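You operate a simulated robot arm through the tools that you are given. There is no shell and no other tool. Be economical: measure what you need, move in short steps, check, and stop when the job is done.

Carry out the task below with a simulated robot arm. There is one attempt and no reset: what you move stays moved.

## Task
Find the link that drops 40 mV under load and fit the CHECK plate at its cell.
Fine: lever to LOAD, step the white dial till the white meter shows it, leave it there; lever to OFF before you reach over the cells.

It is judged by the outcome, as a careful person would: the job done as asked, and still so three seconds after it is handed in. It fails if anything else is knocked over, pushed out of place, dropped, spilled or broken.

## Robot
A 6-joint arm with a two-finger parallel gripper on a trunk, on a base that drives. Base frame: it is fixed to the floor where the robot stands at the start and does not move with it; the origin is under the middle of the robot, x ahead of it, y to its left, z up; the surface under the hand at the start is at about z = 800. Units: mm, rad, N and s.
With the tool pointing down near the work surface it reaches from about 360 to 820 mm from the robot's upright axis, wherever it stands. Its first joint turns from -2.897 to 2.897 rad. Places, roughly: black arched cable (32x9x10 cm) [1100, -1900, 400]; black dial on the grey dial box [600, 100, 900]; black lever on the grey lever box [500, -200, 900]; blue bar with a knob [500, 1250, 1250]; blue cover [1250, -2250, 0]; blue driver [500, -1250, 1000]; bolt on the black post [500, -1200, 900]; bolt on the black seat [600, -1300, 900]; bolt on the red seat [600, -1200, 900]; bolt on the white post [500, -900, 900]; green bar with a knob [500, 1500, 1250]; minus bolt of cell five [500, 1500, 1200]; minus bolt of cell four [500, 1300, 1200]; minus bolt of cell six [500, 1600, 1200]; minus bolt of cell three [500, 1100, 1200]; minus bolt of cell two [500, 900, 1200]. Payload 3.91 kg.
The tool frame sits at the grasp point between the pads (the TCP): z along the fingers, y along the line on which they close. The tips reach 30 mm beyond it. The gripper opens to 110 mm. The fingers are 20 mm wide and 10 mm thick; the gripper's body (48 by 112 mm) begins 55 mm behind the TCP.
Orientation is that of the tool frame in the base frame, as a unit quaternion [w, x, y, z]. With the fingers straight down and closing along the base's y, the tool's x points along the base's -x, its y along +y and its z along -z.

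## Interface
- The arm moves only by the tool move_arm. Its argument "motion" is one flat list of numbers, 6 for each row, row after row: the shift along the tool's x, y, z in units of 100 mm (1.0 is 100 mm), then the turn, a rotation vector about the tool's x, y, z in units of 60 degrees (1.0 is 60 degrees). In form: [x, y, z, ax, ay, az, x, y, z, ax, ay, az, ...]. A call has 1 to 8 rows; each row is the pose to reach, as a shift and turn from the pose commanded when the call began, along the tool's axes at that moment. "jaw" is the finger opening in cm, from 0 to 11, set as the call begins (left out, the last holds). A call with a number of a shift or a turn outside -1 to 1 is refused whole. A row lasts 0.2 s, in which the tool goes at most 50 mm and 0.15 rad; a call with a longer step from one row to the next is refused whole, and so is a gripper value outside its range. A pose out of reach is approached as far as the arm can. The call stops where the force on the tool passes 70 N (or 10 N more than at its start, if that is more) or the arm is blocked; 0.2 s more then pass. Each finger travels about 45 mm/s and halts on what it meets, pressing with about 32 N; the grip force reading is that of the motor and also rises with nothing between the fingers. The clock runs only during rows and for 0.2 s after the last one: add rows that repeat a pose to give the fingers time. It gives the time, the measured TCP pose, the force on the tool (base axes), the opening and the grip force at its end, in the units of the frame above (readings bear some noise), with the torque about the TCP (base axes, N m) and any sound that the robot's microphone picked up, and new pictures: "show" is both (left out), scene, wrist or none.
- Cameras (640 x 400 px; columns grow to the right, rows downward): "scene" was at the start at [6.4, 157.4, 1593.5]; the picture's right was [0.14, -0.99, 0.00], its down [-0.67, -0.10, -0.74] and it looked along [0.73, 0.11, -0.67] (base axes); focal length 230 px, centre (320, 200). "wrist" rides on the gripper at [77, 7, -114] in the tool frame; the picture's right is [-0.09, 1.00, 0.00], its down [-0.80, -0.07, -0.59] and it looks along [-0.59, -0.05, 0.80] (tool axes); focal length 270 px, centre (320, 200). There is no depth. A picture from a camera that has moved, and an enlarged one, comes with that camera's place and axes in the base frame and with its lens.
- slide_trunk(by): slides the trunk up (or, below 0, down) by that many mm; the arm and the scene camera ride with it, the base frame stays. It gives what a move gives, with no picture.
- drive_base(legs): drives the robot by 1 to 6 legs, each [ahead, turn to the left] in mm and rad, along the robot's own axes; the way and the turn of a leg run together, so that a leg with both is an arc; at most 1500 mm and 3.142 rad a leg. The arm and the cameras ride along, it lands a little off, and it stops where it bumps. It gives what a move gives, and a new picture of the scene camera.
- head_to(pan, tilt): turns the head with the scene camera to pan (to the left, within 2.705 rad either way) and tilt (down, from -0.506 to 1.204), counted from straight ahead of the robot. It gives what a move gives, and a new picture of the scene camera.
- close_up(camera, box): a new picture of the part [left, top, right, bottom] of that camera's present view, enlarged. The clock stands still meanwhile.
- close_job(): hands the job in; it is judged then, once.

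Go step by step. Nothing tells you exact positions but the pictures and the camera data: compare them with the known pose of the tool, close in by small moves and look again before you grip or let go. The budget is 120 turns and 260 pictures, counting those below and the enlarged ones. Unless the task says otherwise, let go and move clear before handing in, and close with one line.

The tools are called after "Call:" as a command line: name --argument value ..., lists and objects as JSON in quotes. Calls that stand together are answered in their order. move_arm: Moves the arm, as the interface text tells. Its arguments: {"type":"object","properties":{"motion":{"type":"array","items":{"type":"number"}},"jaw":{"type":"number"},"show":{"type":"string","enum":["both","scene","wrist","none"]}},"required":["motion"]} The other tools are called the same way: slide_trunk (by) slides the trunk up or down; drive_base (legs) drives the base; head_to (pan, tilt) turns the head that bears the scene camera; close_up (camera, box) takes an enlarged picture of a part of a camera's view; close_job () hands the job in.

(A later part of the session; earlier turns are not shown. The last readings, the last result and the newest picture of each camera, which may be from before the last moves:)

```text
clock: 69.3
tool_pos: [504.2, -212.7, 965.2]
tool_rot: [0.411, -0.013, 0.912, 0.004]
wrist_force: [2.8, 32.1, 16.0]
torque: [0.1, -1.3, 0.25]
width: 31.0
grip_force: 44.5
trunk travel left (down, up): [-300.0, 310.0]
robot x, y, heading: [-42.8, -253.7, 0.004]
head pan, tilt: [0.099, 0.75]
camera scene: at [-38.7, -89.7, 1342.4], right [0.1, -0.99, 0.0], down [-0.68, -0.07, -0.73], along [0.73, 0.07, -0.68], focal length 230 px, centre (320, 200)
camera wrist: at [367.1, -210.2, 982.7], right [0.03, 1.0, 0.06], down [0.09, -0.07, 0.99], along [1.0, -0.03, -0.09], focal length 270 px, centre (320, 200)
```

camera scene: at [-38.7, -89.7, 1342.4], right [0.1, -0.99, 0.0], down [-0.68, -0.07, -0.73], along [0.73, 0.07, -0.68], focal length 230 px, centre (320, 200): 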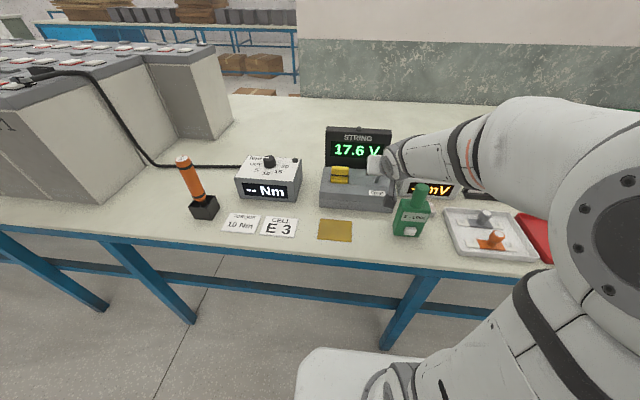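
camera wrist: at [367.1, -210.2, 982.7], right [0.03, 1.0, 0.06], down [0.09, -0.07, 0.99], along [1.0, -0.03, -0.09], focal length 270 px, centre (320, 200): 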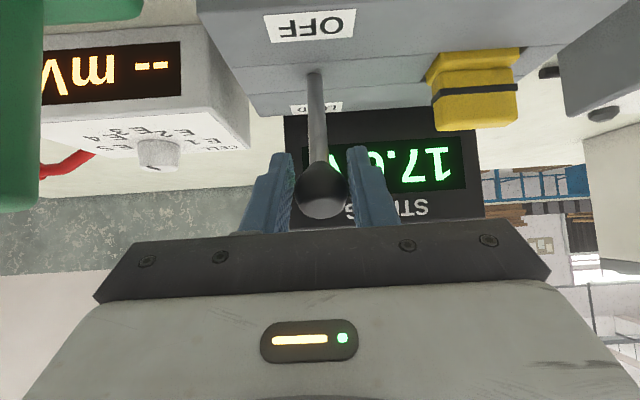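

Lever is at OFF. I release and back away along the tool axis, then level the hand.

Call:
move_arm --motion '[0, 0, 0, 0, 0, 0, 0, 0, 0, 0, 0, 0, 0, 0, -0.3, 0, 0, 0, -0.3, 0, -0.6, 0, 0, 0, -0.7, 0, -0.8, 0, 0, 0]' --jaw 6 --show "none"

Call:
move_arm --motion '[0, 0, 0, 0, 0.133, 0, 0, 0, 0, 0, 0.267, 0, 0, 0, 0, 0, 0.4, 0, 0, 0, 0, 0, 0.533, 0, 0, 0, 0, 0, 0.667, 0, 0, 0, 0, 0, 0.8, 0]'

```text
clock: 70.5
tool_pos: [492.0, -218.1, 1068.2]
tool_rot: [0.409, -0.01, 0.913, 0.004]
wrist_force: [0.6, 0.8, 0.5]
torque: [-0.01, 0.0, 0.02]
width: 60.0
grip_force: 0.0
trunk travel left (down, up): [-300.0, 310.0]
robot x, y, heading: [-43.1, -252.2, 0.001]
head pan, tilt: [0.099, 0.75]
```

```text
clock: 71.9
tool_pos: [491.7, -216.6, 1068.6]
tool_rot: [0.001, -0.011, 1.0, 0.0]
wrist_force: [-0.2, -0.4, -0.7]
torque: [0.0, 0.0, 0.01]
width: 59.8
grip_force: 0.0
trunk travel left (down, up): [-300.0, 310.0]
robot x, y, heading: [-42.5, -252.4, 0.003]
head pan, tilt: [0.099, 0.75]
camera scene: at [-37.2, -93.5, 1342.6], right [0.1, -0.99, 0.0], down [-0.68, -0.07, -0.73], along [0.73, 0.08, -0.68], focal length 230 px, centre (320, 200)
camera wrist: at [413.9, -212.5, 1182.3], right [0.06, 1.0, 0.0], down [0.8, -0.05, 0.6], along [0.6, -0.04, -0.8], focal length 270 px, centre (320, 200)
```

scene: 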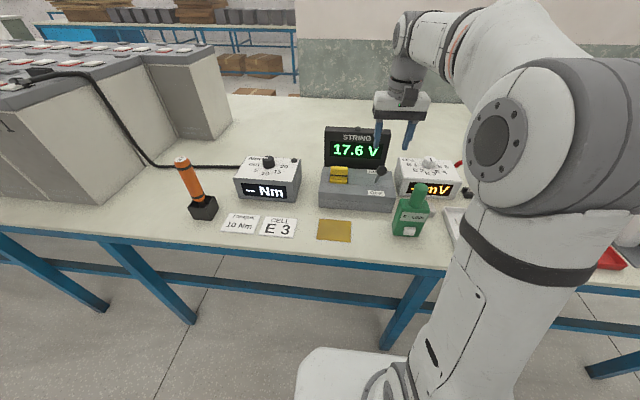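
wrist: 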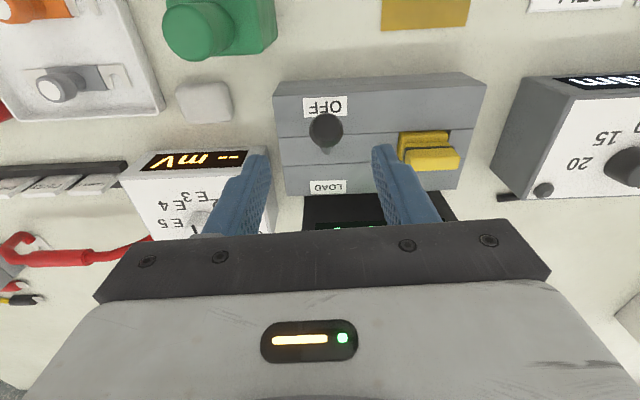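

Lever is confirmed at OFF. The CHECK plate is at about (612,-708), too far from here, so I raise the trunk and shift the robot another ~340 mm to the right.

Call:
slide_trunk --by 150

Call:
drive_base --legs '[[0, 0.6], [-600, 0], [0, -0.6], [300, 0]]'

```text
clock: 73.7
tool_pos: [491.7, -216.3, 1218.9]
tool_rot: [0.004, -0.011, 1.0, 0.0]
wrist_force: [-0.4, 0.0, -0.5]
torque: [-0.01, -0.01, -0.02]
width: 59.8
grip_force: 0.0
trunk travel left (down, up): [-450.0, 160.0]
robot x, y, heading: [-42.5, -252.7, 0.003]
head pan, tilt: [0.099, 0.75]
```

```text
clock: 82.0
tool_pos: [298.3, -558.4, 1216.5]
tool_rot: [0.001, -0.012, 1.0, 0.0]
wrist_force: [-0.4, -0.5, 0.5]
torque: [0.01, 0.06, -0.02]
width: 60.0
grip_force: 0.0
trunk travel left (down, up): [-450.0, 160.0]
robot x, y, heading: [-239.4, -587.2, -0.005]
head pan, tilt: [0.099, 0.75]
camera scene: at [-228.3, -429.6, 1492.7], right [0.1, -1.0, 0.0], down [-0.68, -0.07, -0.73], along [0.73, 0.07, -0.68], focal length 230 px, centre (320, 200)
```

scene: 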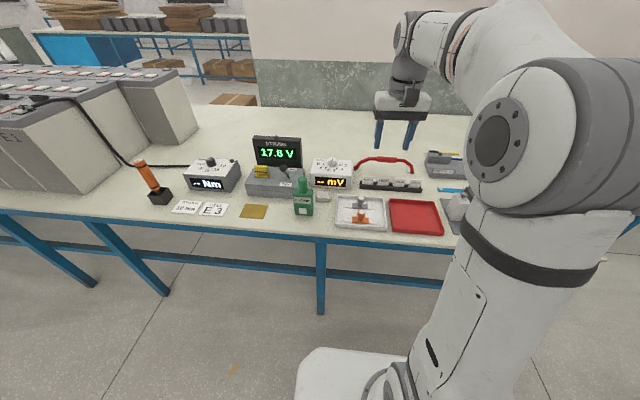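

It worked. I drive the remaining 170 mm forward, then lower the trunk.

Call:
drive_base --legs '[[170, 0]]'

Call:
slide_trunk --by -150

Call:
move_arm --motion '[0, -0.4, 0, 0, 0, 0, 0, -0.8, 0, 0, 0, 0, 0, -1, 0, 0, 0, 0]'

```text
clock: 83.5
tool_pos: [469.9, -558.5, 1219.1]
tool_rot: [0.002, -0.011, 1.0, 0.001]
wrist_force: [0.8, -0.6, 1.0]
torque: [-0.01, 0.0, 0.02]
width: 60.0
grip_force: 0.0
trunk travel left (down, up): [-450.0, 160.0]
robot x, y, heading: [-65.7, -590.7, -0.008]
head pan, tilt: [0.099, 0.75]
camera scene: at [-58.3, -430.2, 1492.6], right [0.1, -1.0, 0.0], down [-0.68, -0.07, -0.73], along [0.73, 0.07, -0.68], focal length 230 px, centre (320, 200)
```

scene: 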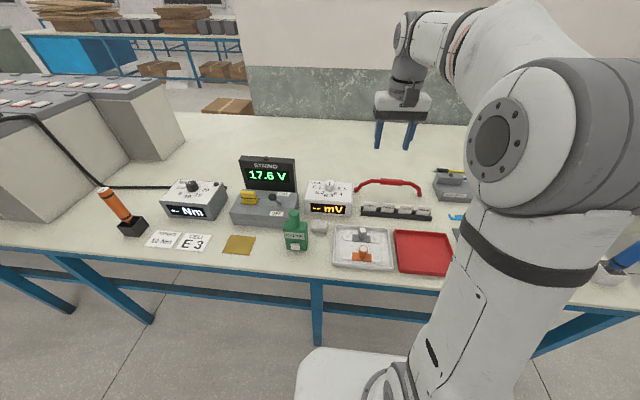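

```text
clock: 85.3
tool_pos: [469.2, -558.9, 1068.9]
tool_rot: [0.001, -0.012, 1.0, -0.001]
wrist_force: [0.1, -0.2, -0.6]
torque: [-0.02, 0.01, 0.03]
width: 59.9
grip_force: 0.0
trunk travel left (down, up): [-300.0, 310.0]
robot x, y, heading: [-67.3, -586.6, 0.001]
head pan, tilt: [0.099, 0.75]
```

```text
clock: 86.1
tool_pos: [472.2, -658.3, 1068.8]
tool_rot: [0.002, -0.013, 1.0, 0.001]
wrist_force: [-0.5, 0.2, 0.3]
torque: [-0.05, -0.01, 0.0]
width: 59.9
grip_force: 0.0
trunk travel left (down, up): [-300.0, 310.0]
robot x, y, heading: [-67.6, -591.0, -0.0]
head pan, tilt: [0.099, 0.75]
camera scene: at [-59.2, -430.3, 1342.7], right [0.1, -1.0, 0.0], down [-0.68, -0.07, -0.73], along [0.73, 0.07, -0.68], focal length 230 px, centre (320, 200)
camera wrist: at [393.5, -654.4, 1181.9], right [0.06, 1.0, 0.0], down [0.8, -0.05, 0.6], along [0.6, -0.04, -0.8], focal length 270 px, centre (320, 200)
```

scene: 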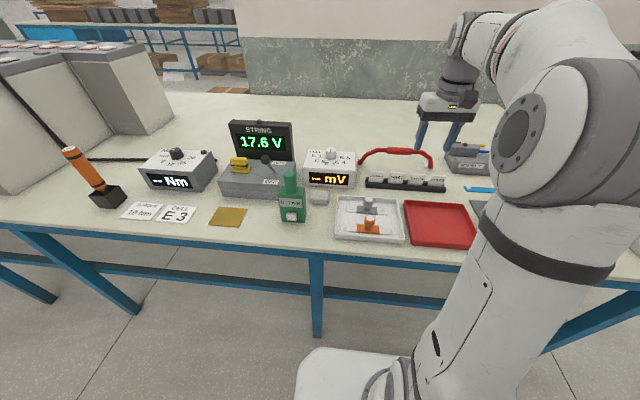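
wrist: 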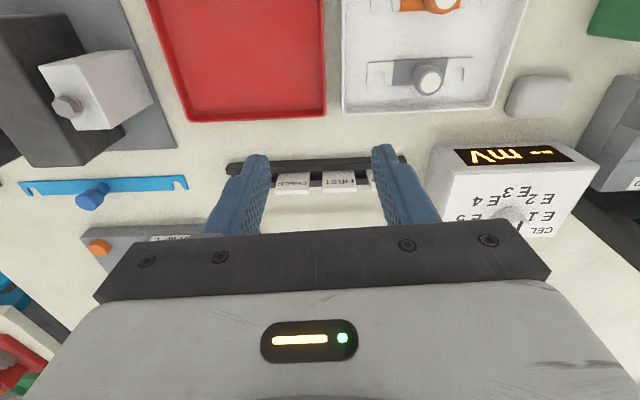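

Call:
close_up --camera "scene" --box '[350, 150, 462, 220]'

Call:
close_up --camera "wrist" --box '[200, 130, 440, 230]'

```text
5.71 times, centred on (406, 185) of scene
camera zoom: at [-59.2, -430.3, 1342.7], right [0.1, -1.0, 0.0], down [-0.68, -0.07, -0.73], along [0.73, 0.07, -0.68], focal length 1314 px, centre (-171, 286)
```

zoom: 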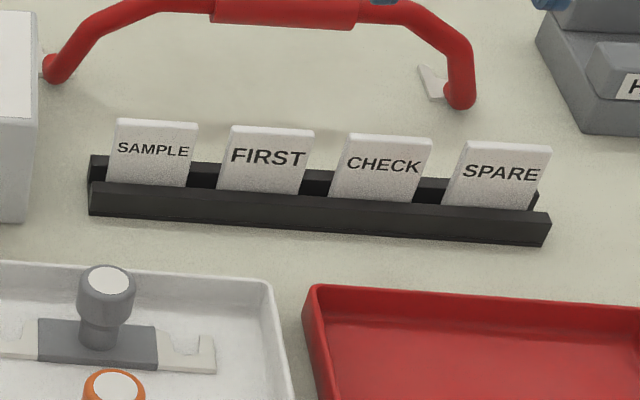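

```text
2.67 times, centred on (320, 180) of wrist
camera zoom: at [393.5, -654.4, 1181.9], right [0.06, 1.0, 0.0], down [0.8, -0.05, 0.6], along [0.6, -0.04, -0.8], focal length 721 px, centre (320, 253)
```

zoom: 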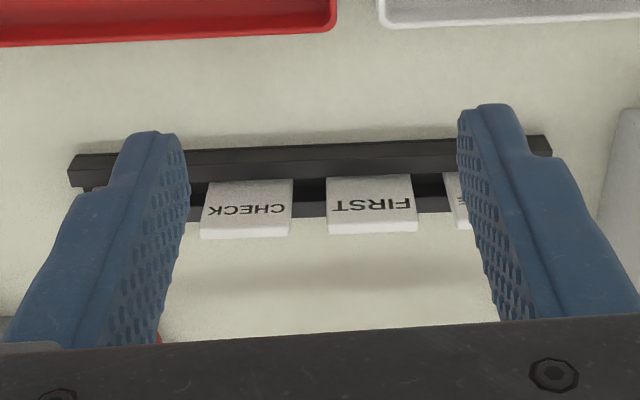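

CHECK stands in the rack leaning slightly back: top edge at about (615,-708,868), ~50 mm wide and thin. I'll grip its faces, so I turn the hand 90° and move over it.

Call:
move_arm --motion '[-0.15, -0.08, 0, 0, 0, -0.125, -0.3, -0.16, 0, 0, 0, -0.25, -0.45, -0.25, 0, 0, 0, -0.375, -0.6, -0.33, 0, 0, 0, -0.5, -0.75, -0.42, 0, 0, 0, -0.625, -0.9, -0.5, 0, 0, 0, -0.75]' --show "none"

Call:
move_arm --motion '[0, 0, 0, 0, 0, -0.125, 0, 0, 0, 0, 0, -0.25, 0, 0, 0, 0, 0, -0.375, 0, 0, 0, 0, 0, -0.5, 0, 0, 0, 0, 0, -0.625, 0, 0, 0, 0, 0, -0.75]'

```text
clock: 87.5
tool_pos: [563.7, -705.6, 1068.3]
tool_rot: [0.002, -0.396, 0.918, 0.0]
wrist_force: [-0.6, -0.5, 0.5]
torque: [0.0, -0.01, 0.01]
width: 60.2
grip_force: 0.0
trunk travel left (down, up): [-300.0, 310.0]
robot x, y, heading: [-67.5, -588.3, -0.002]
head pan, tilt: [0.099, 0.75]
```

```text
clock: 88.9
tool_pos: [562.8, -706.2, 1068.4]
tool_rot: [-0.001, 0.718, -0.697, 0.001]
wrist_force: [-0.4, 0.0, -0.4]
torque: [0.02, 0.04, -0.01]
width: 59.7
grip_force: 0.1
trunk travel left (down, up): [-300.0, 310.0]
robot x, y, heading: [-65.7, -589.4, -0.005]
head pan, tilt: [0.099, 0.75]
camera scene: at [-59.2, -430.2, 1342.6], right [0.1, -1.0, 0.0], down [-0.68, -0.07, -0.73], along [0.73, 0.07, -0.68], focal length 230 px, centre (320, 200)
camera wrist: at [557.2, -783.5, 1182.5], right [-1.0, 0.06, 0.0], down [0.05, 0.8, 0.59], along [0.04, 0.59, -0.8], focal length 270 px, centre (320, 200)
```

scene: 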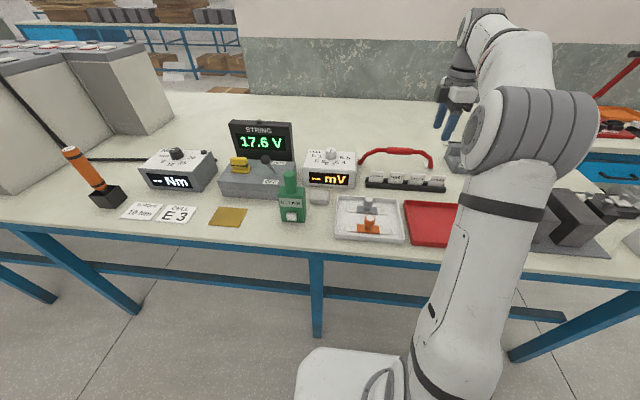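
wrist: 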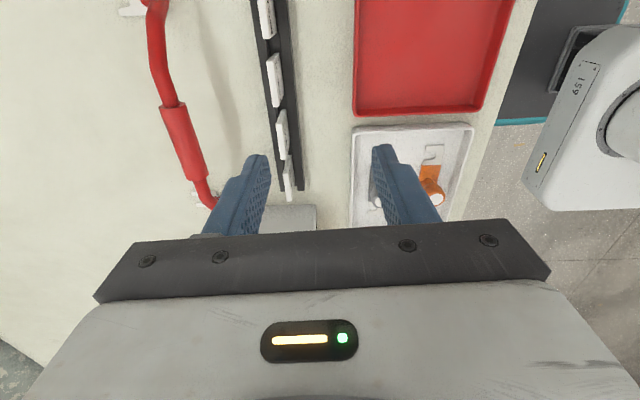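

I shift over the plate and go down to about 975, then look at its lean.

Call:
move_arm --motion '[0.01, -0.25, 0.2, 0, 0, 0.028, 0.02, -0.5, 0.5, 0, 0, 0.028, 0.02, -0.5, 0.95, 0, 0, 0.028, 0.02, -0.5, 0.95, 0, 0, 0.028]'

Call:
close_up --camera "wrist" --box '[220, 60, 420, 220]'

```text
clock: 89.9
tool_pos: [612.7, -707.4, 975.1]
tool_rot: [0.002, -0.706, 0.708, -0.001]
wrist_force: [0.3, -0.7, 0.1]
torque: [0.01, -0.03, 0.01]
width: 60.0
grip_force: 0.1
trunk travel left (down, up): [-300.0, 310.0]
robot x, y, heading: [-67.4, -590.7, -0.0]
head pan, tilt: [0.099, 0.75]
camera scene: at [-59.2, -430.2, 1342.7], right [0.1, -1.0, 0.0], down [-0.68, -0.07, -0.73], along [0.73, 0.07, -0.68], focal length 230 px, centre (320, 200)
camera wrist: at [605.3, -784.0, 1087.6], right [-1.0, 0.09, 0.0], down [0.07, 0.8, 0.59], along [0.06, 0.59, -0.8], focal length 270 px, centre (320, 200)
```

scene: 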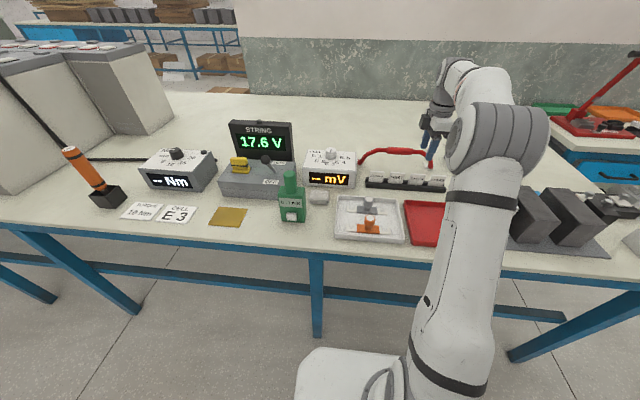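
wrist: 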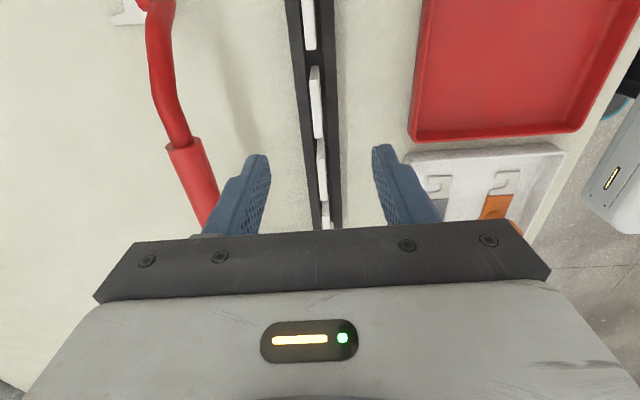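

```text
2.50 times, centred on (320, 140) of wrist
camera zoom: at [605.3, -784.0, 1087.6], right [-1.0, 0.09, 0.0], down [0.07, 0.8, 0.59], along [0.06, 0.59, -0.8], focal length 676 px, centre (320, 350)
```

zoom: 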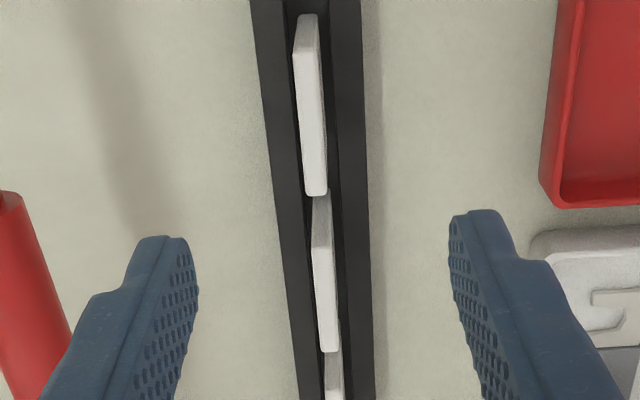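

CHECK is centered below at about (615,-712). I descend to TCP z≈875 with the fingers on both sides of it.

Call:
move_arm --motion '[0.045, -0.02, 0.4, 0, 0, 0, 0.045, -0.02, 0.8, 0, 0, 0, 0.045, -0.02, 1.0, 0, 0, 0, 0.045, -0.02, 1.0, 0, 0, 0]' --jaw 4.5

Call:
close_up --camera "wrist" --box '[220, 60, 420, 220]'

```text
clock: 90.9
tool_pos: [615.2, -710.4, 874.5]
tool_rot: [0.002, -0.706, 0.708, -0.001]
wrist_force: [-0.5, 0.5, -0.2]
torque: [-0.03, 0.0, 0.0]
width: 44.7
grip_force: 0.0
trunk travel left (down, up): [-300.0, 310.0]
robot x, y, heading: [-66.7, -587.4, -0.002]
head pan, tilt: [0.099, 0.75]
camera scene: at [-59.1, -430.2, 1342.7], right [0.1, -1.0, 0.0], down [-0.68, -0.07, -0.73], along [0.73, 0.07, -0.68], focal length 230 px, centre (320, 200)
camera wrist: at [607.4, -788.4, 987.3], right [-1.0, 0.09, 0.0], down [0.07, 0.8, 0.59], along [0.06, 0.59, -0.8], focal length 270 px, centre (320, 200)
```

scene: 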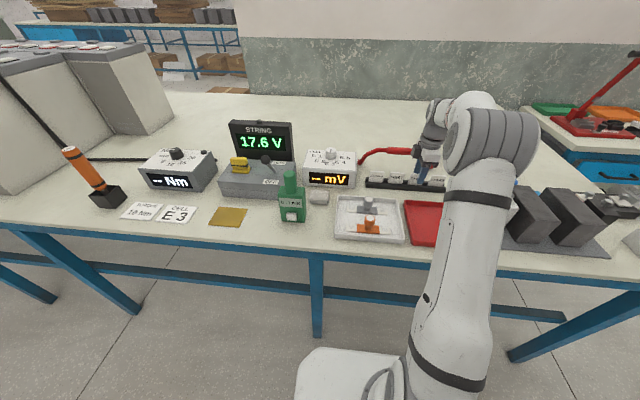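
wrist: 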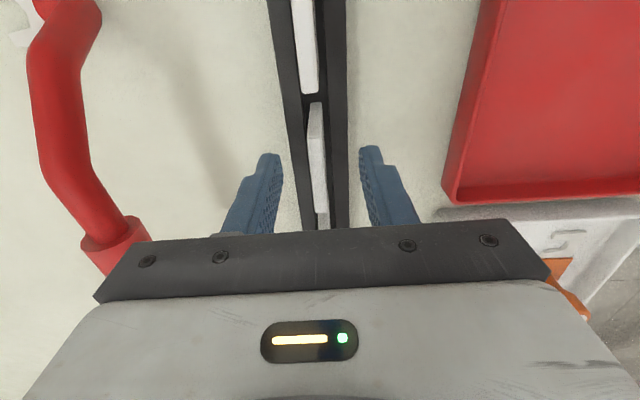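

```text
2.50 times, centred on (320, 140) of wrist
camera zoom: at [607.4, -788.4, 987.3], right [-1.0, 0.09, 0.0], down [0.07, 0.8, 0.59], along [0.06, 0.59, -0.8], focal length 676 px, centre (320, 350)
```

zoom: 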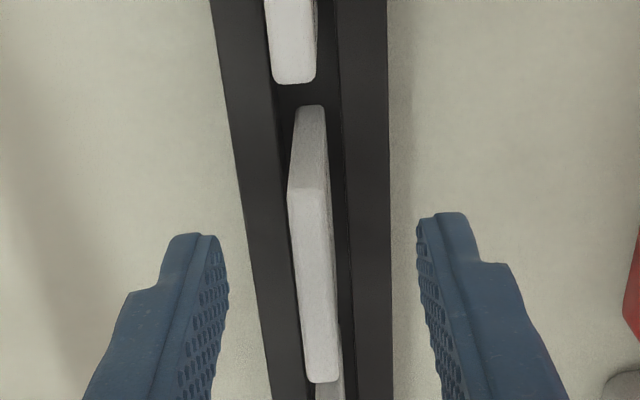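

The plate stands vertical at x≈615, y centre ≈-715, between the fingers. Close on it.

Call:
move_arm --motion '[0.04, 0, 0.03, 0, 0, 0, 0.04, 0, 0.03, 0, 0, 0, 0.04, 0, 0.03, 0, 0, 0, 0.04, 0, 0.03, 0, 0, 0, 0.04, 0, 0.03, 0, 0, 0]' --jaw 0 --show "wrist"

```text
clock: 92.1
tool_pos: [615.5, -714.7, 871.7]
tool_rot: [0.001, -0.706, 0.708, -0.001]
wrist_force: [-0.4, -0.7, -1.1]
torque: [-0.05, -0.02, 0.0]
width: 6.4
grip_force: 32.6
trunk travel left (down, up): [-300.0, 310.0]
robot x, y, heading: [-65.1, -585.5, -0.005]
head pan, tilt: [0.099, 0.75]
camera wrist: at [607.5, -792.7, 984.7], right [-1.0, 0.09, 0.0], down [0.07, 0.8, 0.59], along [0.06, 0.59, -0.8], focal length 270 px, centre (320, 200)
```

wrist: 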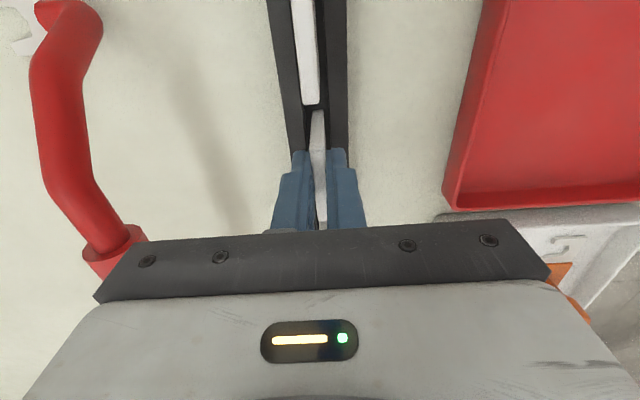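

Gripped at 6.4 mm with no side force. I lift it straight up slowly.

Call:
move_arm --motion '[0, 0, -0.15, 0, 0, 0, 0, 0, -0.3, 0, 0, 0, 0, 0, -0.5, 0, 0, 0, 0, 0, -0.75, 0, 0, 0, 0, 0, -1.0, 0, 0, 0]'

Call:
close_up --camera "scene" --box '[350, 110, 462, 200]'

Call:
close_up --camera "wrist" --box '[220, 60, 420, 220]'

```text
clock: 93.3
tool_pos: [614.7, -715.9, 971.9]
tool_rot: [0.002, -0.706, 0.708, -0.001]
wrist_force: [0.9, -0.8, -0.4]
torque: [0.01, -0.03, -0.04]
width: 6.7
grip_force: 32.2
trunk travel left (down, up): [-300.0, 310.0]
robot x, y, heading: [-65.4, -590.2, -0.003]
head pan, tilt: [0.099, 0.75]
camera scene: at [-59.2, -430.2, 1342.6], right [0.1, -1.0, 0.0], down [-0.68, -0.07, -0.73], along [0.73, 0.07, -0.68], focal length 230 px, centre (320, 200)
camera wrist: at [606.7, -792.8, 1085.3], right [-1.0, 0.09, 0.0], down [0.07, 0.8, 0.59], along [0.06, 0.59, -0.8], focal length 270 px, centre (320, 200)
```

scene: 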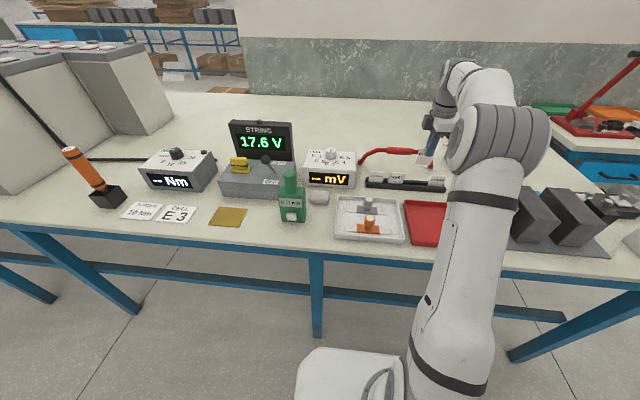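
wrist: 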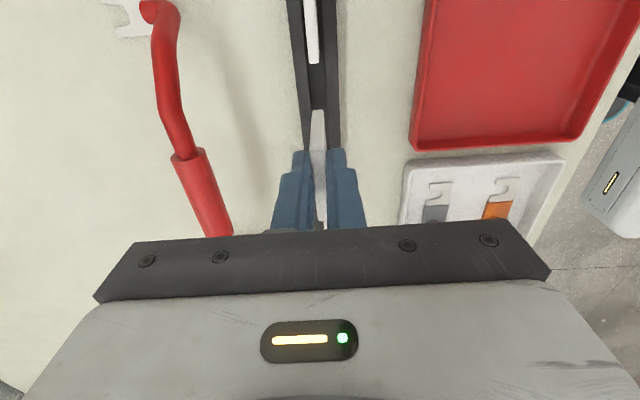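

```text
4.44 times, centred on (406, 155) of scene
camera zoom: at [-59.2, -430.2, 1342.6], right [0.1, -1.0, 0.0], down [-0.68, -0.07, -0.73], along [0.73, 0.07, -0.68], focal length 1022 px, centre (-62, 400)
```

zoom: 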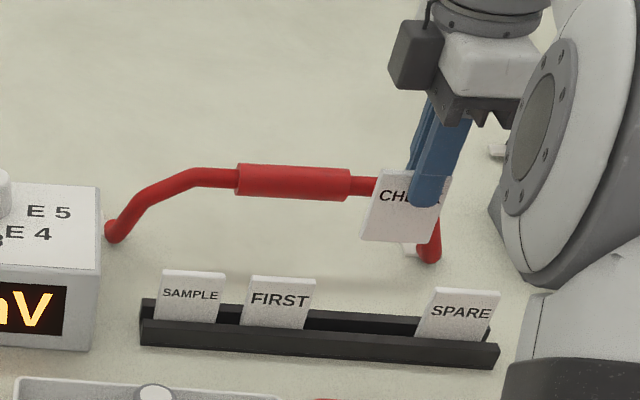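

```text
2.50 times, centred on (320, 140) of wrist
camera zoom: at [606.7, -792.8, 1085.3], right [-1.0, 0.09, 0.0], down [0.07, 0.8, 0.59], along [0.06, 0.59, -0.8], focal length 676 px, centre (320, 350)
```

zoom: 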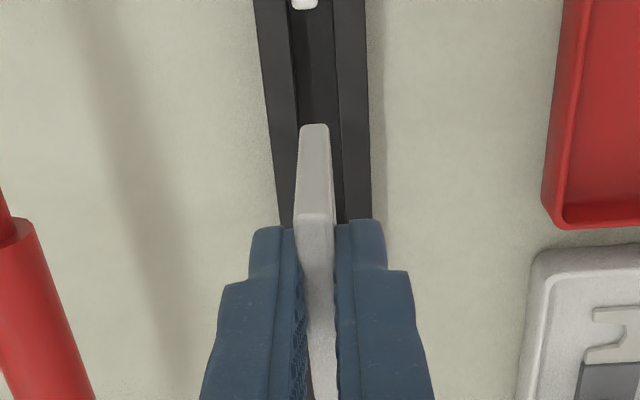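

I hold CHECK (51 mm tall, label facing the robot). Cell E3's holder is at about (545,1034,~1210). I retract the arm and raise it before driving to the cells.

Call:
move_arm --motion '[0, 0.3, -0.3, 0, 0, 0, -0.2, 0.65, -0.5, 0, 0, 0, -0.5, 1.0, -0.7, 0, 0, 0]' --show "none"

Call:
move_arm --motion '[-0.1, 0.4, 0, 0, 0, 0, -0.3, 0.8, 0, 0, 0, 0, -0.5, 1.0, 0, 0, 0, 0]' --show "none"

Call:
slide_trunk --by 250

Call:
drive_base --legs '[[-250, 0], [0, 1.571]]'

```text
refused: row 3 steps farther than a row can; nothing moved
```

```text
clock: 94.1
tool_pos: [516.2, -663.9, 970.4]
tool_rot: [0.002, -0.706, 0.709, -0.002]
wrist_force: [-1.0, -0.4, -0.9]
torque: [-0.01, 0.0, -0.04]
width: 6.9
grip_force: 31.9
trunk travel left (down, up): [-300.0, 310.0]
robot x, y, heading: [-62.4, -591.6, -0.003]
head pan, tilt: [0.099, 0.75]
```

```text
clock: 96.6
tool_pos: [514.6, -664.5, 1220.1]
tool_rot: [0.0, -0.706, 0.708, -0.001]
wrist_force: [-1.3, 0.3, 0.4]
torque: [0.03, -0.01, 0.02]
width: 6.8
grip_force: 32.0
trunk travel left (down, up): [-550.0, 60.0]
robot x, y, heading: [-64.3, -590.6, -0.003]
head pan, tilt: [0.099, 0.75]
```

```text
clock: 102.3
tool_pos: [-238.4, -7.2, 1221.1]
tool_rot: [-0.002, 1.0, -0.005, 0.0]
wrist_force: [-0.4, 0.6, -1.2]
torque: [-0.04, -0.01, 0.01]
width: 6.7
grip_force: 31.9
trunk travel left (down, up): [-550.0, 60.0]
robot x, y, heading: [-277.2, -590.5, 1.556]
head pan, tilt: [0.099, 0.75]
camera scene: at [-434.1, -578.5, 1592.6], right [1.0, 0.08, 0.0], down [0.06, -0.68, -0.73], along [-0.06, 0.73, -0.68], focal length 230 px, centre (320, 200)
```

scene: 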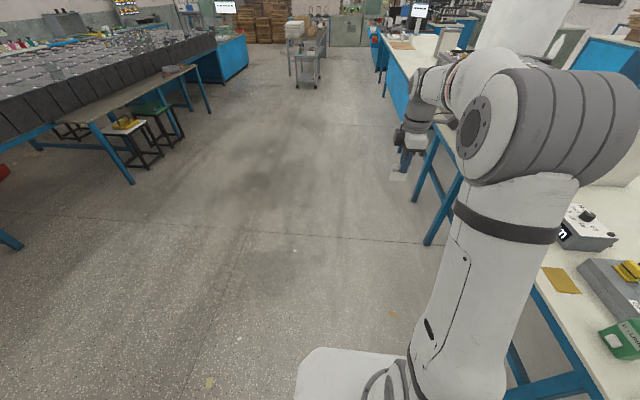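

The lane is clear. I pull the hand in and up further before driving along the bench.

Call:
move_arm --motion '[0, 0.3, -0.25, 0, 0, 0, 0, 0.6, -0.5, 0, 0, 0, 0, 0.9, -0.75, 0, 0, 0, 0, 1, -0.9, 0, 0, 0]' --show "none"

Call:
drive_base --legs '[[1500, 0.01], [110, 0]]'

```text
clock: 103.3
tool_pos: [-238.9, -107.4, 1311.5]
tool_rot: [-0.002, 1.0, -0.006, 0.0]
wrist_force: [0.3, -0.1, -0.1]
torque: [-0.01, -0.02, -0.02]
width: 6.6
grip_force: 32.4
trunk travel left (down, up): [-550.0, 60.0]
robot x, y, heading: [-274.7, -590.9, 1.551]
head pan, tilt: [0.099, 0.75]
```

```text
clock: 111.5
tool_pos: [-215.4, 1501.1, 1309.8]
tool_rot: [-0.001, 1.0, -0.004, 0.001]
wrist_force: [-0.2, 0.3, -0.2]
torque: [0.0, 0.01, 0.01]
width: 6.5
grip_force: 31.9
trunk travel left (down, up): [-550.0, 60.0]
robot x, y, heading: [-253.2, 1020.4, 1.558]
head pan, tilt: [0.099, 0.75]
camera scene: at [-409.0, 1030.3, 1592.6], right [1.0, 0.08, 0.0], down [0.06, -0.68, -0.73], along [-0.06, 0.73, -0.68], focal length 230 px, centre (320, 200)
```

scene: 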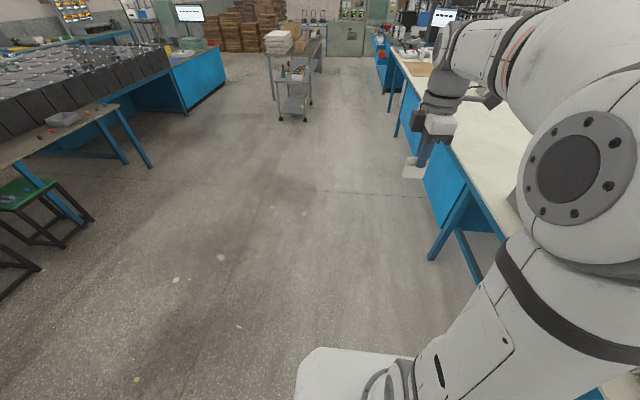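

Now turn right to face the cells.

Call:
drive_base --legs '[[0, -1.558]]'

Call:
head_to --pan 0.15 --tilt 0.5

```text
clock: 115.7
tool_pos: [229.1, 983.0, 1310.8]
tool_rot: [0.0, -0.704, 0.71, -0.002]
wrist_force: [0.0, -0.1, -1.2]
torque: [0.0, 0.01, -0.01]
width: 6.8
grip_force: 32.0
trunk travel left (down, up): [-550.0, 60.0]
robot x, y, heading: [-254.0, 1044.3, 0.0]
head pan, tilt: [0.099, 0.75]
camera scene: at [-244.2, 1205.9, 1592.6], right [0.1, -1.0, 0.0], down [-0.68, -0.07, -0.73], along [0.73, 0.07, -0.68], focal length 230 px, centre (320, 200)
```

scene: 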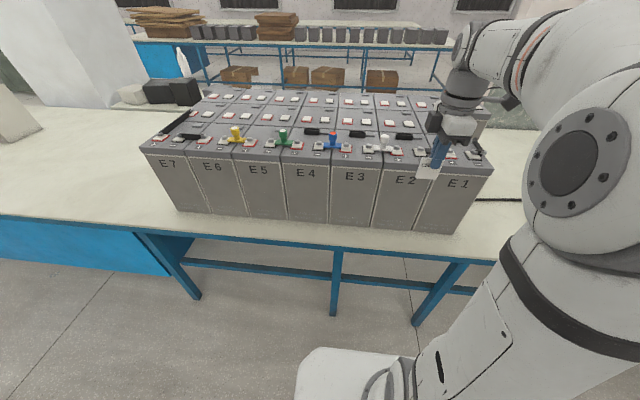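

```text
clock: 116.5
tool_pos: [229.3, 985.5, 1309.8]
tool_rot: [0.0, -0.706, 0.708, -0.003]
wrist_force: [-0.4, 0.4, -0.8]
torque: [-0.01, -0.02, -0.01]
width: 6.8
grip_force: 32.0
trunk travel left (down, up): [-550.0, 60.0]
robot x, y, heading: [-250.9, 1045.9, -0.001]
head pan, tilt: [0.15, 0.499]
camera scene: at [-236.6, 1211.4, 1614.5], right [0.15, -0.99, 0.0], down [-0.47, -0.07, -0.88], along [0.87, 0.13, -0.48], focal length 230 px, centre (320, 200)
```

scene: 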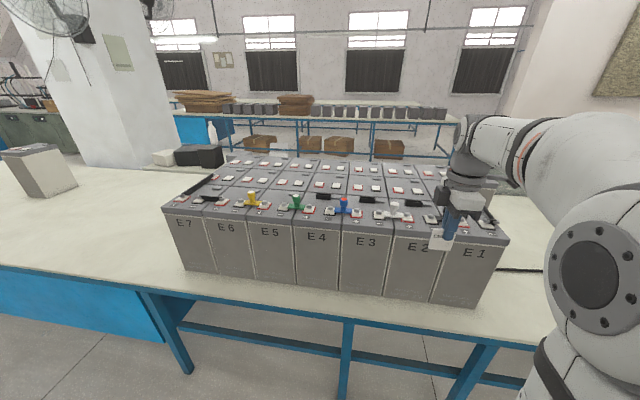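

Call:
close_up --camera "scene" --box '[280, 170, 472, 290]'

Call:
close_up --camera "scene" --box '[330, 180, 426, 240]'

```text
3.33 times, centred on (376, 230) of scene
camera zoom: at [-236.6, 1211.4, 1614.5], right [0.15, -0.99, 0.0], down [-0.47, -0.07, -0.88], along [0.87, 0.13, -0.48], focal length 766 px, centre (133, 100)
```

zoom: 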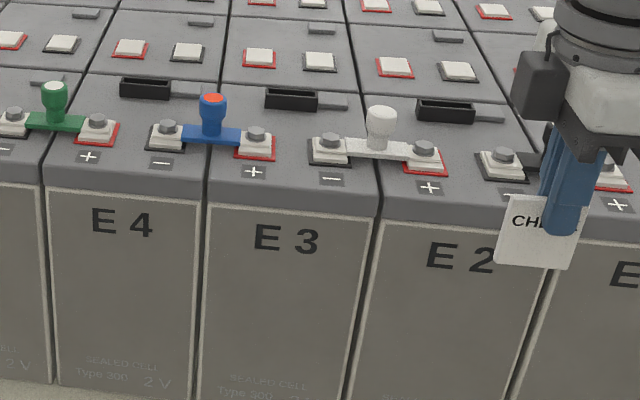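

```text
6.67 times, centred on (378, 210) of scene
camera zoom: at [-236.6, 1211.4, 1614.5], right [0.15, -0.99, 0.0], down [-0.47, -0.07, -0.88], along [0.87, 0.13, -0.48], focal length 1533 px, centre (-67, 133)
```

zoom: 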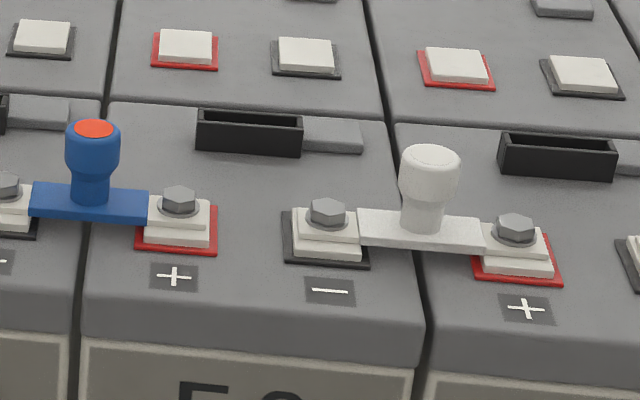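

I see E3's open holder box behind the bolts, at about (530,1148). I raise the trunk by the last 60 mm and drive forward 190 mm.

Call:
slide_trunk --by 60

Call:
drive_base --legs '[[180, 0]]'

Call:
head_to --pan 0.15 --tilt 0.75

```text
clock: 117.5
tool_pos: [229.2, 984.7, 1370.2]
tool_rot: [0.0, -0.705, 0.709, -0.001]
wrist_force: [-0.5, 0.0, -1.1]
torque: [0.03, 0.0, 0.0]
width: 6.9
grip_force: 31.9
trunk travel left (down, up): [-610.0, 0.0]
robot x, y, heading: [-250.7, 1047.3, -0.004]
head pan, tilt: [0.15, 0.499]
```

```text
clock: 119.0
tool_pos: [411.5, 983.2, 1370.0]
tool_rot: [0.001, -0.704, 0.71, -0.001]
wrist_force: [0.6, 0.0, -0.3]
torque: [0.0, 0.06, -0.02]
width: 6.6
grip_force: 31.8
trunk travel left (down, up): [-610.0, 0.0]
robot x, y, heading: [-67.4, 1044.9, 0.001]
head pan, tilt: [0.15, 0.499]
camera scene: at [-53.3, 1210.5, 1674.6], right [0.15, -0.99, 0.0], down [-0.47, -0.07, -0.88], along [0.87, 0.13, -0.48], focal length 230 px, centre (320, 200)
```

scene: 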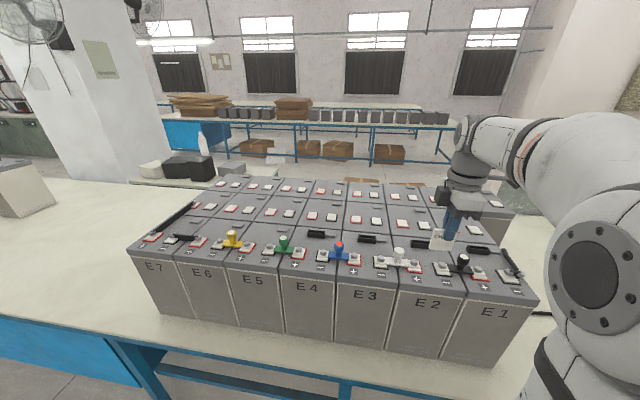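

```text
clock: 119.7
tool_pos: [411.9, 983.2, 1370.1]
tool_rot: [0.001, -0.704, 0.71, -0.001]
wrist_force: [-0.3, 0.6, -0.4]
torque: [0.01, -0.02, -0.05]
width: 6.7
grip_force: 33.0
trunk travel left (down, up): [-610.0, 0.0]
robot x, y, heading: [-69.6, 1044.9, 0.002]
head pan, tilt: [0.15, 0.75]
camera scene: at [-62.9, 1209.3, 1652.7], right [0.15, -0.99, 0.0], down [-0.67, -0.1, -0.73], along [0.72, 0.11, -0.68], focal length 230 px, centre (320, 200)
```

scene: 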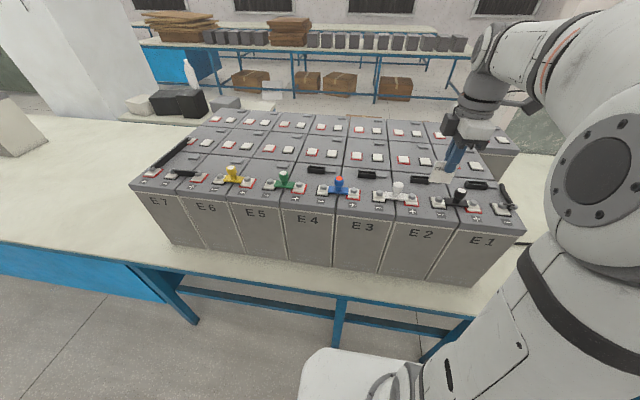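

Call:
close_up --camera "scene" --box '[310, 150, 438, 230]'

Call:
move_arm --motion '[-0.4, -0.25, 0, 0, 0, 0, -0.7, -0.5, 0, 0, 0, 0, -1, -0.75, 0, 0, 0, 0]'

```text
5.00 times, centred on (374, 190) of scene
camera zoom: at [-62.9, 1209.3, 1652.7], right [0.15, -0.99, 0.0], down [-0.67, -0.1, -0.73], along [0.72, 0.11, -0.68], focal length 1150 px, centre (50, 250)
```

zoom: 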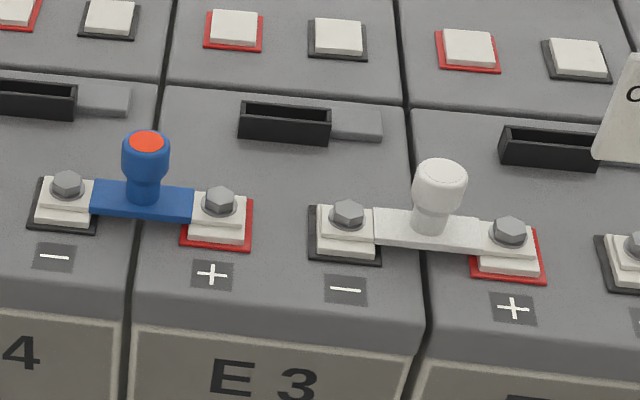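

```text
clock: 120.5
tool_pos: [487.0, 1083.4, 1369.6]
tool_rot: [0.0, -0.704, 0.71, -0.001]
wrist_force: [0.6, 0.0, -0.8]
torque: [-0.03, 0.02, 0.03]
width: 6.5
grip_force: 32.4
trunk travel left (down, up): [-610.0, 0.0]
robot x, y, heading: [-68.3, 1046.8, -0.002]
head pan, tilt: [0.15, 0.75]
camera scene: at [-61.5, 1210.3, 1652.5], right [0.15, -0.99, 0.0], down [-0.68, -0.1, -0.73], along [0.72, 0.11, -0.68], focal length 230 px, centre (320, 200)
camera wrist: at [479.4, 1006.5, 1482.9], right [-1.0, 0.1, 0.0], down [0.08, 0.8, 0.59], along [0.06, 0.59, -0.8], focal length 270 px, centre (320, 200)
```

scene: 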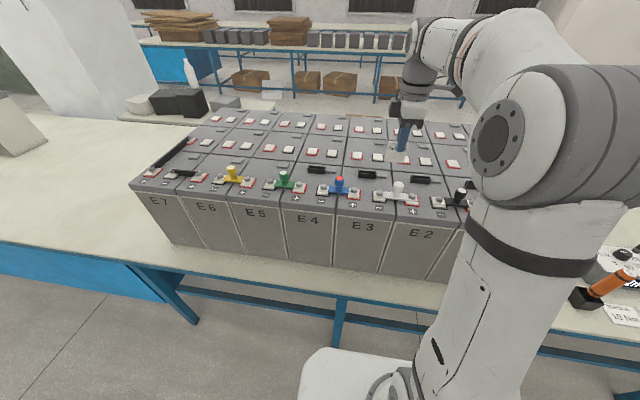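
wrist: 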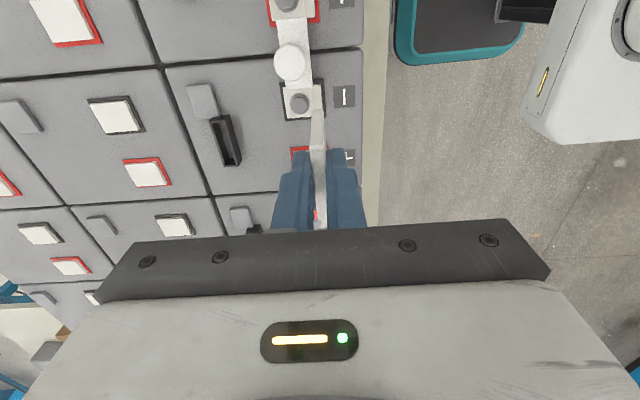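

The E3 holder comes out at about (608,1138), rim z≈1173. I move above it and lower to look.

Call:
move_arm --motion '[-0.15, -0.3, 0, 0, 0, 0, -0.3, -0.6, 0, 0, 0, 0, -0.45, -0.85, 0.2, 0, 0, 0, -0.55, -1.0, 0.4, 0, 0, 0, -0.55, -1.0, 0.4, 0, 0, 0]'

Call:
close_up --camera "wrist" --box '[200, 60, 440, 230]'

Call:
close_up --camera "scene" --box '[310, 120, 438, 220]'

```text
clock: 121.7
tool_pos: [587.9, 1137.3, 1330.0]
tool_rot: [0.001, -0.704, 0.71, -0.002]
wrist_force: [0.7, -0.3, -0.5]
torque: [-0.01, -0.01, 0.03]
width: 6.7
grip_force: 32.0
trunk travel left (down, up): [-610.0, 0.0]
robot x, y, heading: [-66.9, 1047.9, -0.005]
head pan, tilt: [0.15, 0.75]
camera scene: at [-63.1, 1209.3, 1652.7], right [0.15, -0.99, 0.0], down [-0.67, -0.1, -0.73], along [0.72, 0.11, -0.68], focal length 230 px, centre (320, 200)
camera wrist: at [579.5, 1058.9, 1443.7], right [-1.0, 0.1, 0.0], down [0.08, 0.8, 0.59], along [0.06, 0.59, -0.8], focal length 270 px, centre (320, 200)
```

scene: 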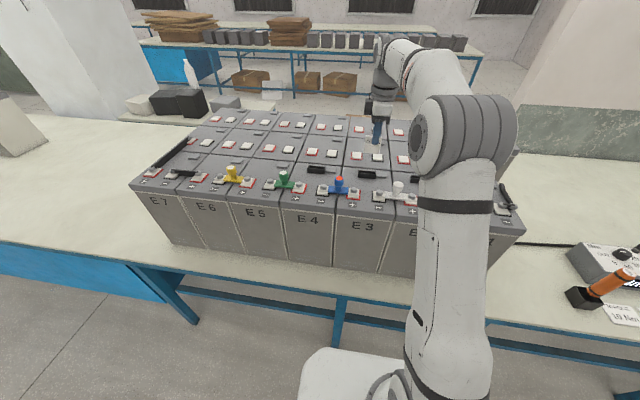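
wrist: 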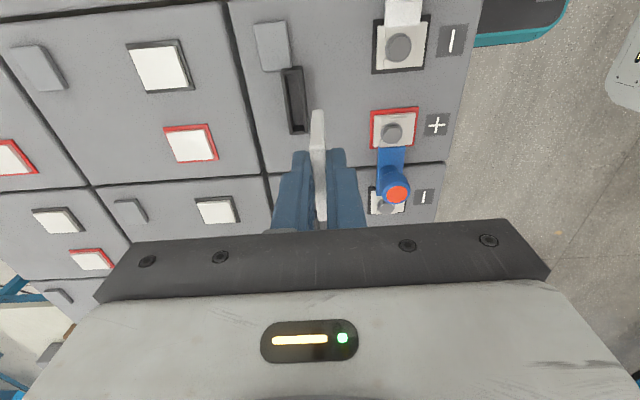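

```text
2.35 times, centred on (320, 145) of wrist
camera zoom: at [579.5, 1058.9, 1443.7], right [-1.0, 0.1, 0.0], down [0.08, 0.8, 0.59], along [0.06, 0.59, -0.8], focal length 636 px, centre (320, 329)
```

zoom: 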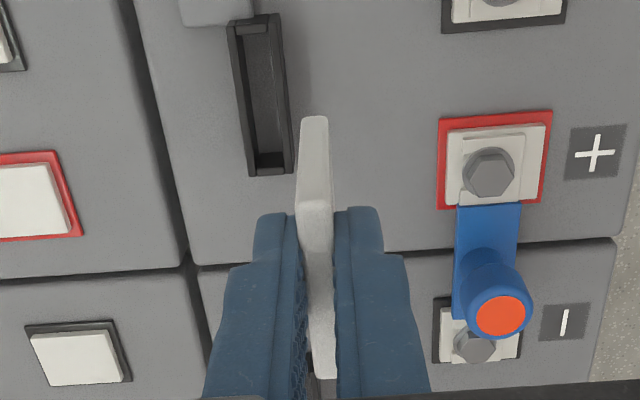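

```text
4.00 times, centred on (374, 170) of scene
camera zoom: at [-63.1, 1209.3, 1652.7], right [0.15, -0.99, 0.0], down [-0.67, -0.1, -0.73], along [0.72, 0.11, -0.68], focal length 920 px, centre (104, 320)
```

zoom: 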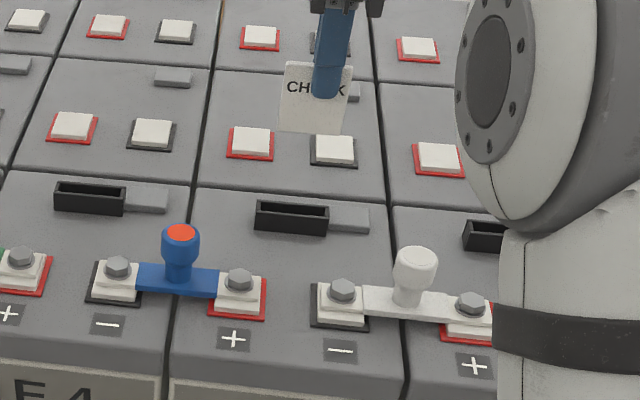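

Holder rim centre is at about (612,1137,1171) and aligned with y; the slot is about 13 mm wide. I move to x≈613 and lower so that the plate's bottom is about 18 mm above the rim.

Call:
move_arm --motion '[0, -0.25, 0.1, 0, 0, 0, 0, -0.25, 0.5, 0, 0, 0, 0, -0.25, 0.85, 0, 0, 0, 0, -0.25, 0.85, 0, 0, 0]'

Call:
close_up --camera "wrist" --box '[220, 60, 420, 220]'

Call:
close_up --camera "scene" --box '[330, 130, 410, 190]'

```text
clock: 122.7
tool_pos: [612.1, 1136.4, 1245.5]
tool_rot: [0.001, -0.704, 0.71, -0.001]
wrist_force: [0.2, 0.0, 0.2]
torque: [0.03, 0.02, 0.01]
width: 6.8
grip_force: 32.2
trunk travel left (down, up): [-610.0, 0.0]
robot x, y, heading: [-71.1, 1045.7, -0.003]
head pan, tilt: [0.15, 0.75]
camera scene: at [-63.7, 1209.3, 1652.7], right [0.15, -0.99, 0.0], down [-0.67, -0.1, -0.73], along [0.72, 0.11, -0.68], focal length 230 px, centre (320, 200)
camera wrist: at [603.9, 1059.0, 1359.8], right [-1.0, 0.1, 0.0], down [0.08, 0.8, 0.59], along [0.06, 0.59, -0.8], focal length 270 px, centre (320, 200)
```

scene: 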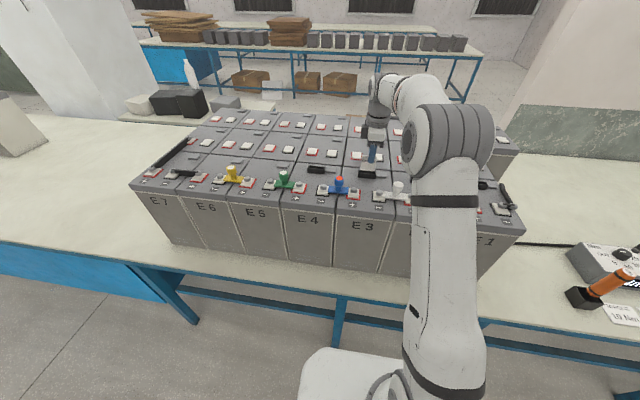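
wrist: 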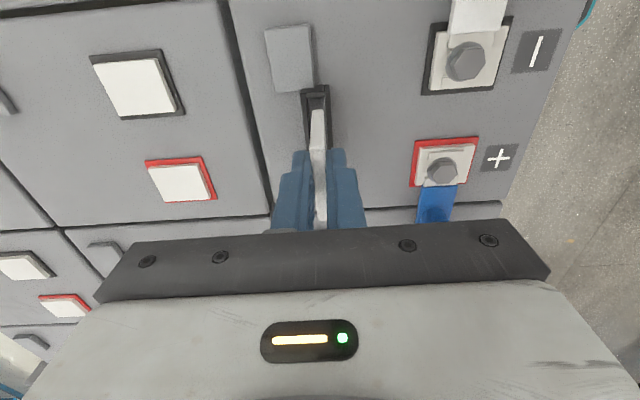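

```text
2.50 times, centred on (320, 140) of wrist
camera zoom: at [603.9, 1059.0, 1359.8], right [-1.0, 0.1, 0.0], down [0.08, 0.8, 0.59], along [0.06, 0.59, -0.8], focal length 676 px, centre (320, 350)
```

zoom: 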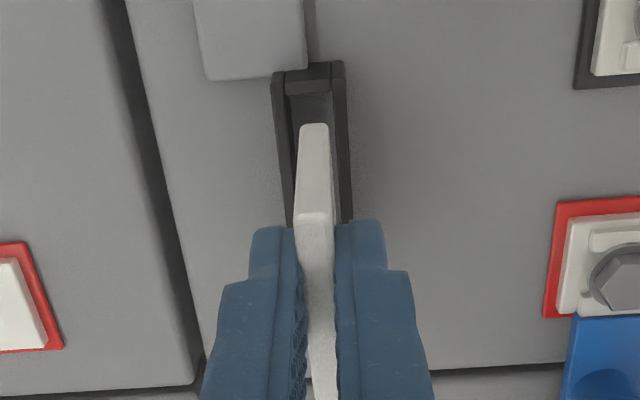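

```text
6.67 times, centred on (370, 160) of scene
camera zoom: at [-63.7, 1209.3, 1652.7], right [0.15, -0.99, 0.0], down [-0.67, -0.1, -0.73], along [0.72, 0.11, -0.68], focal length 1533 px, centre (-13, 467)
```

zoom: 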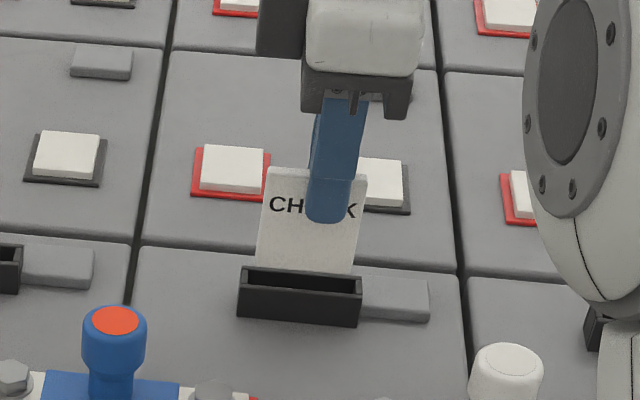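

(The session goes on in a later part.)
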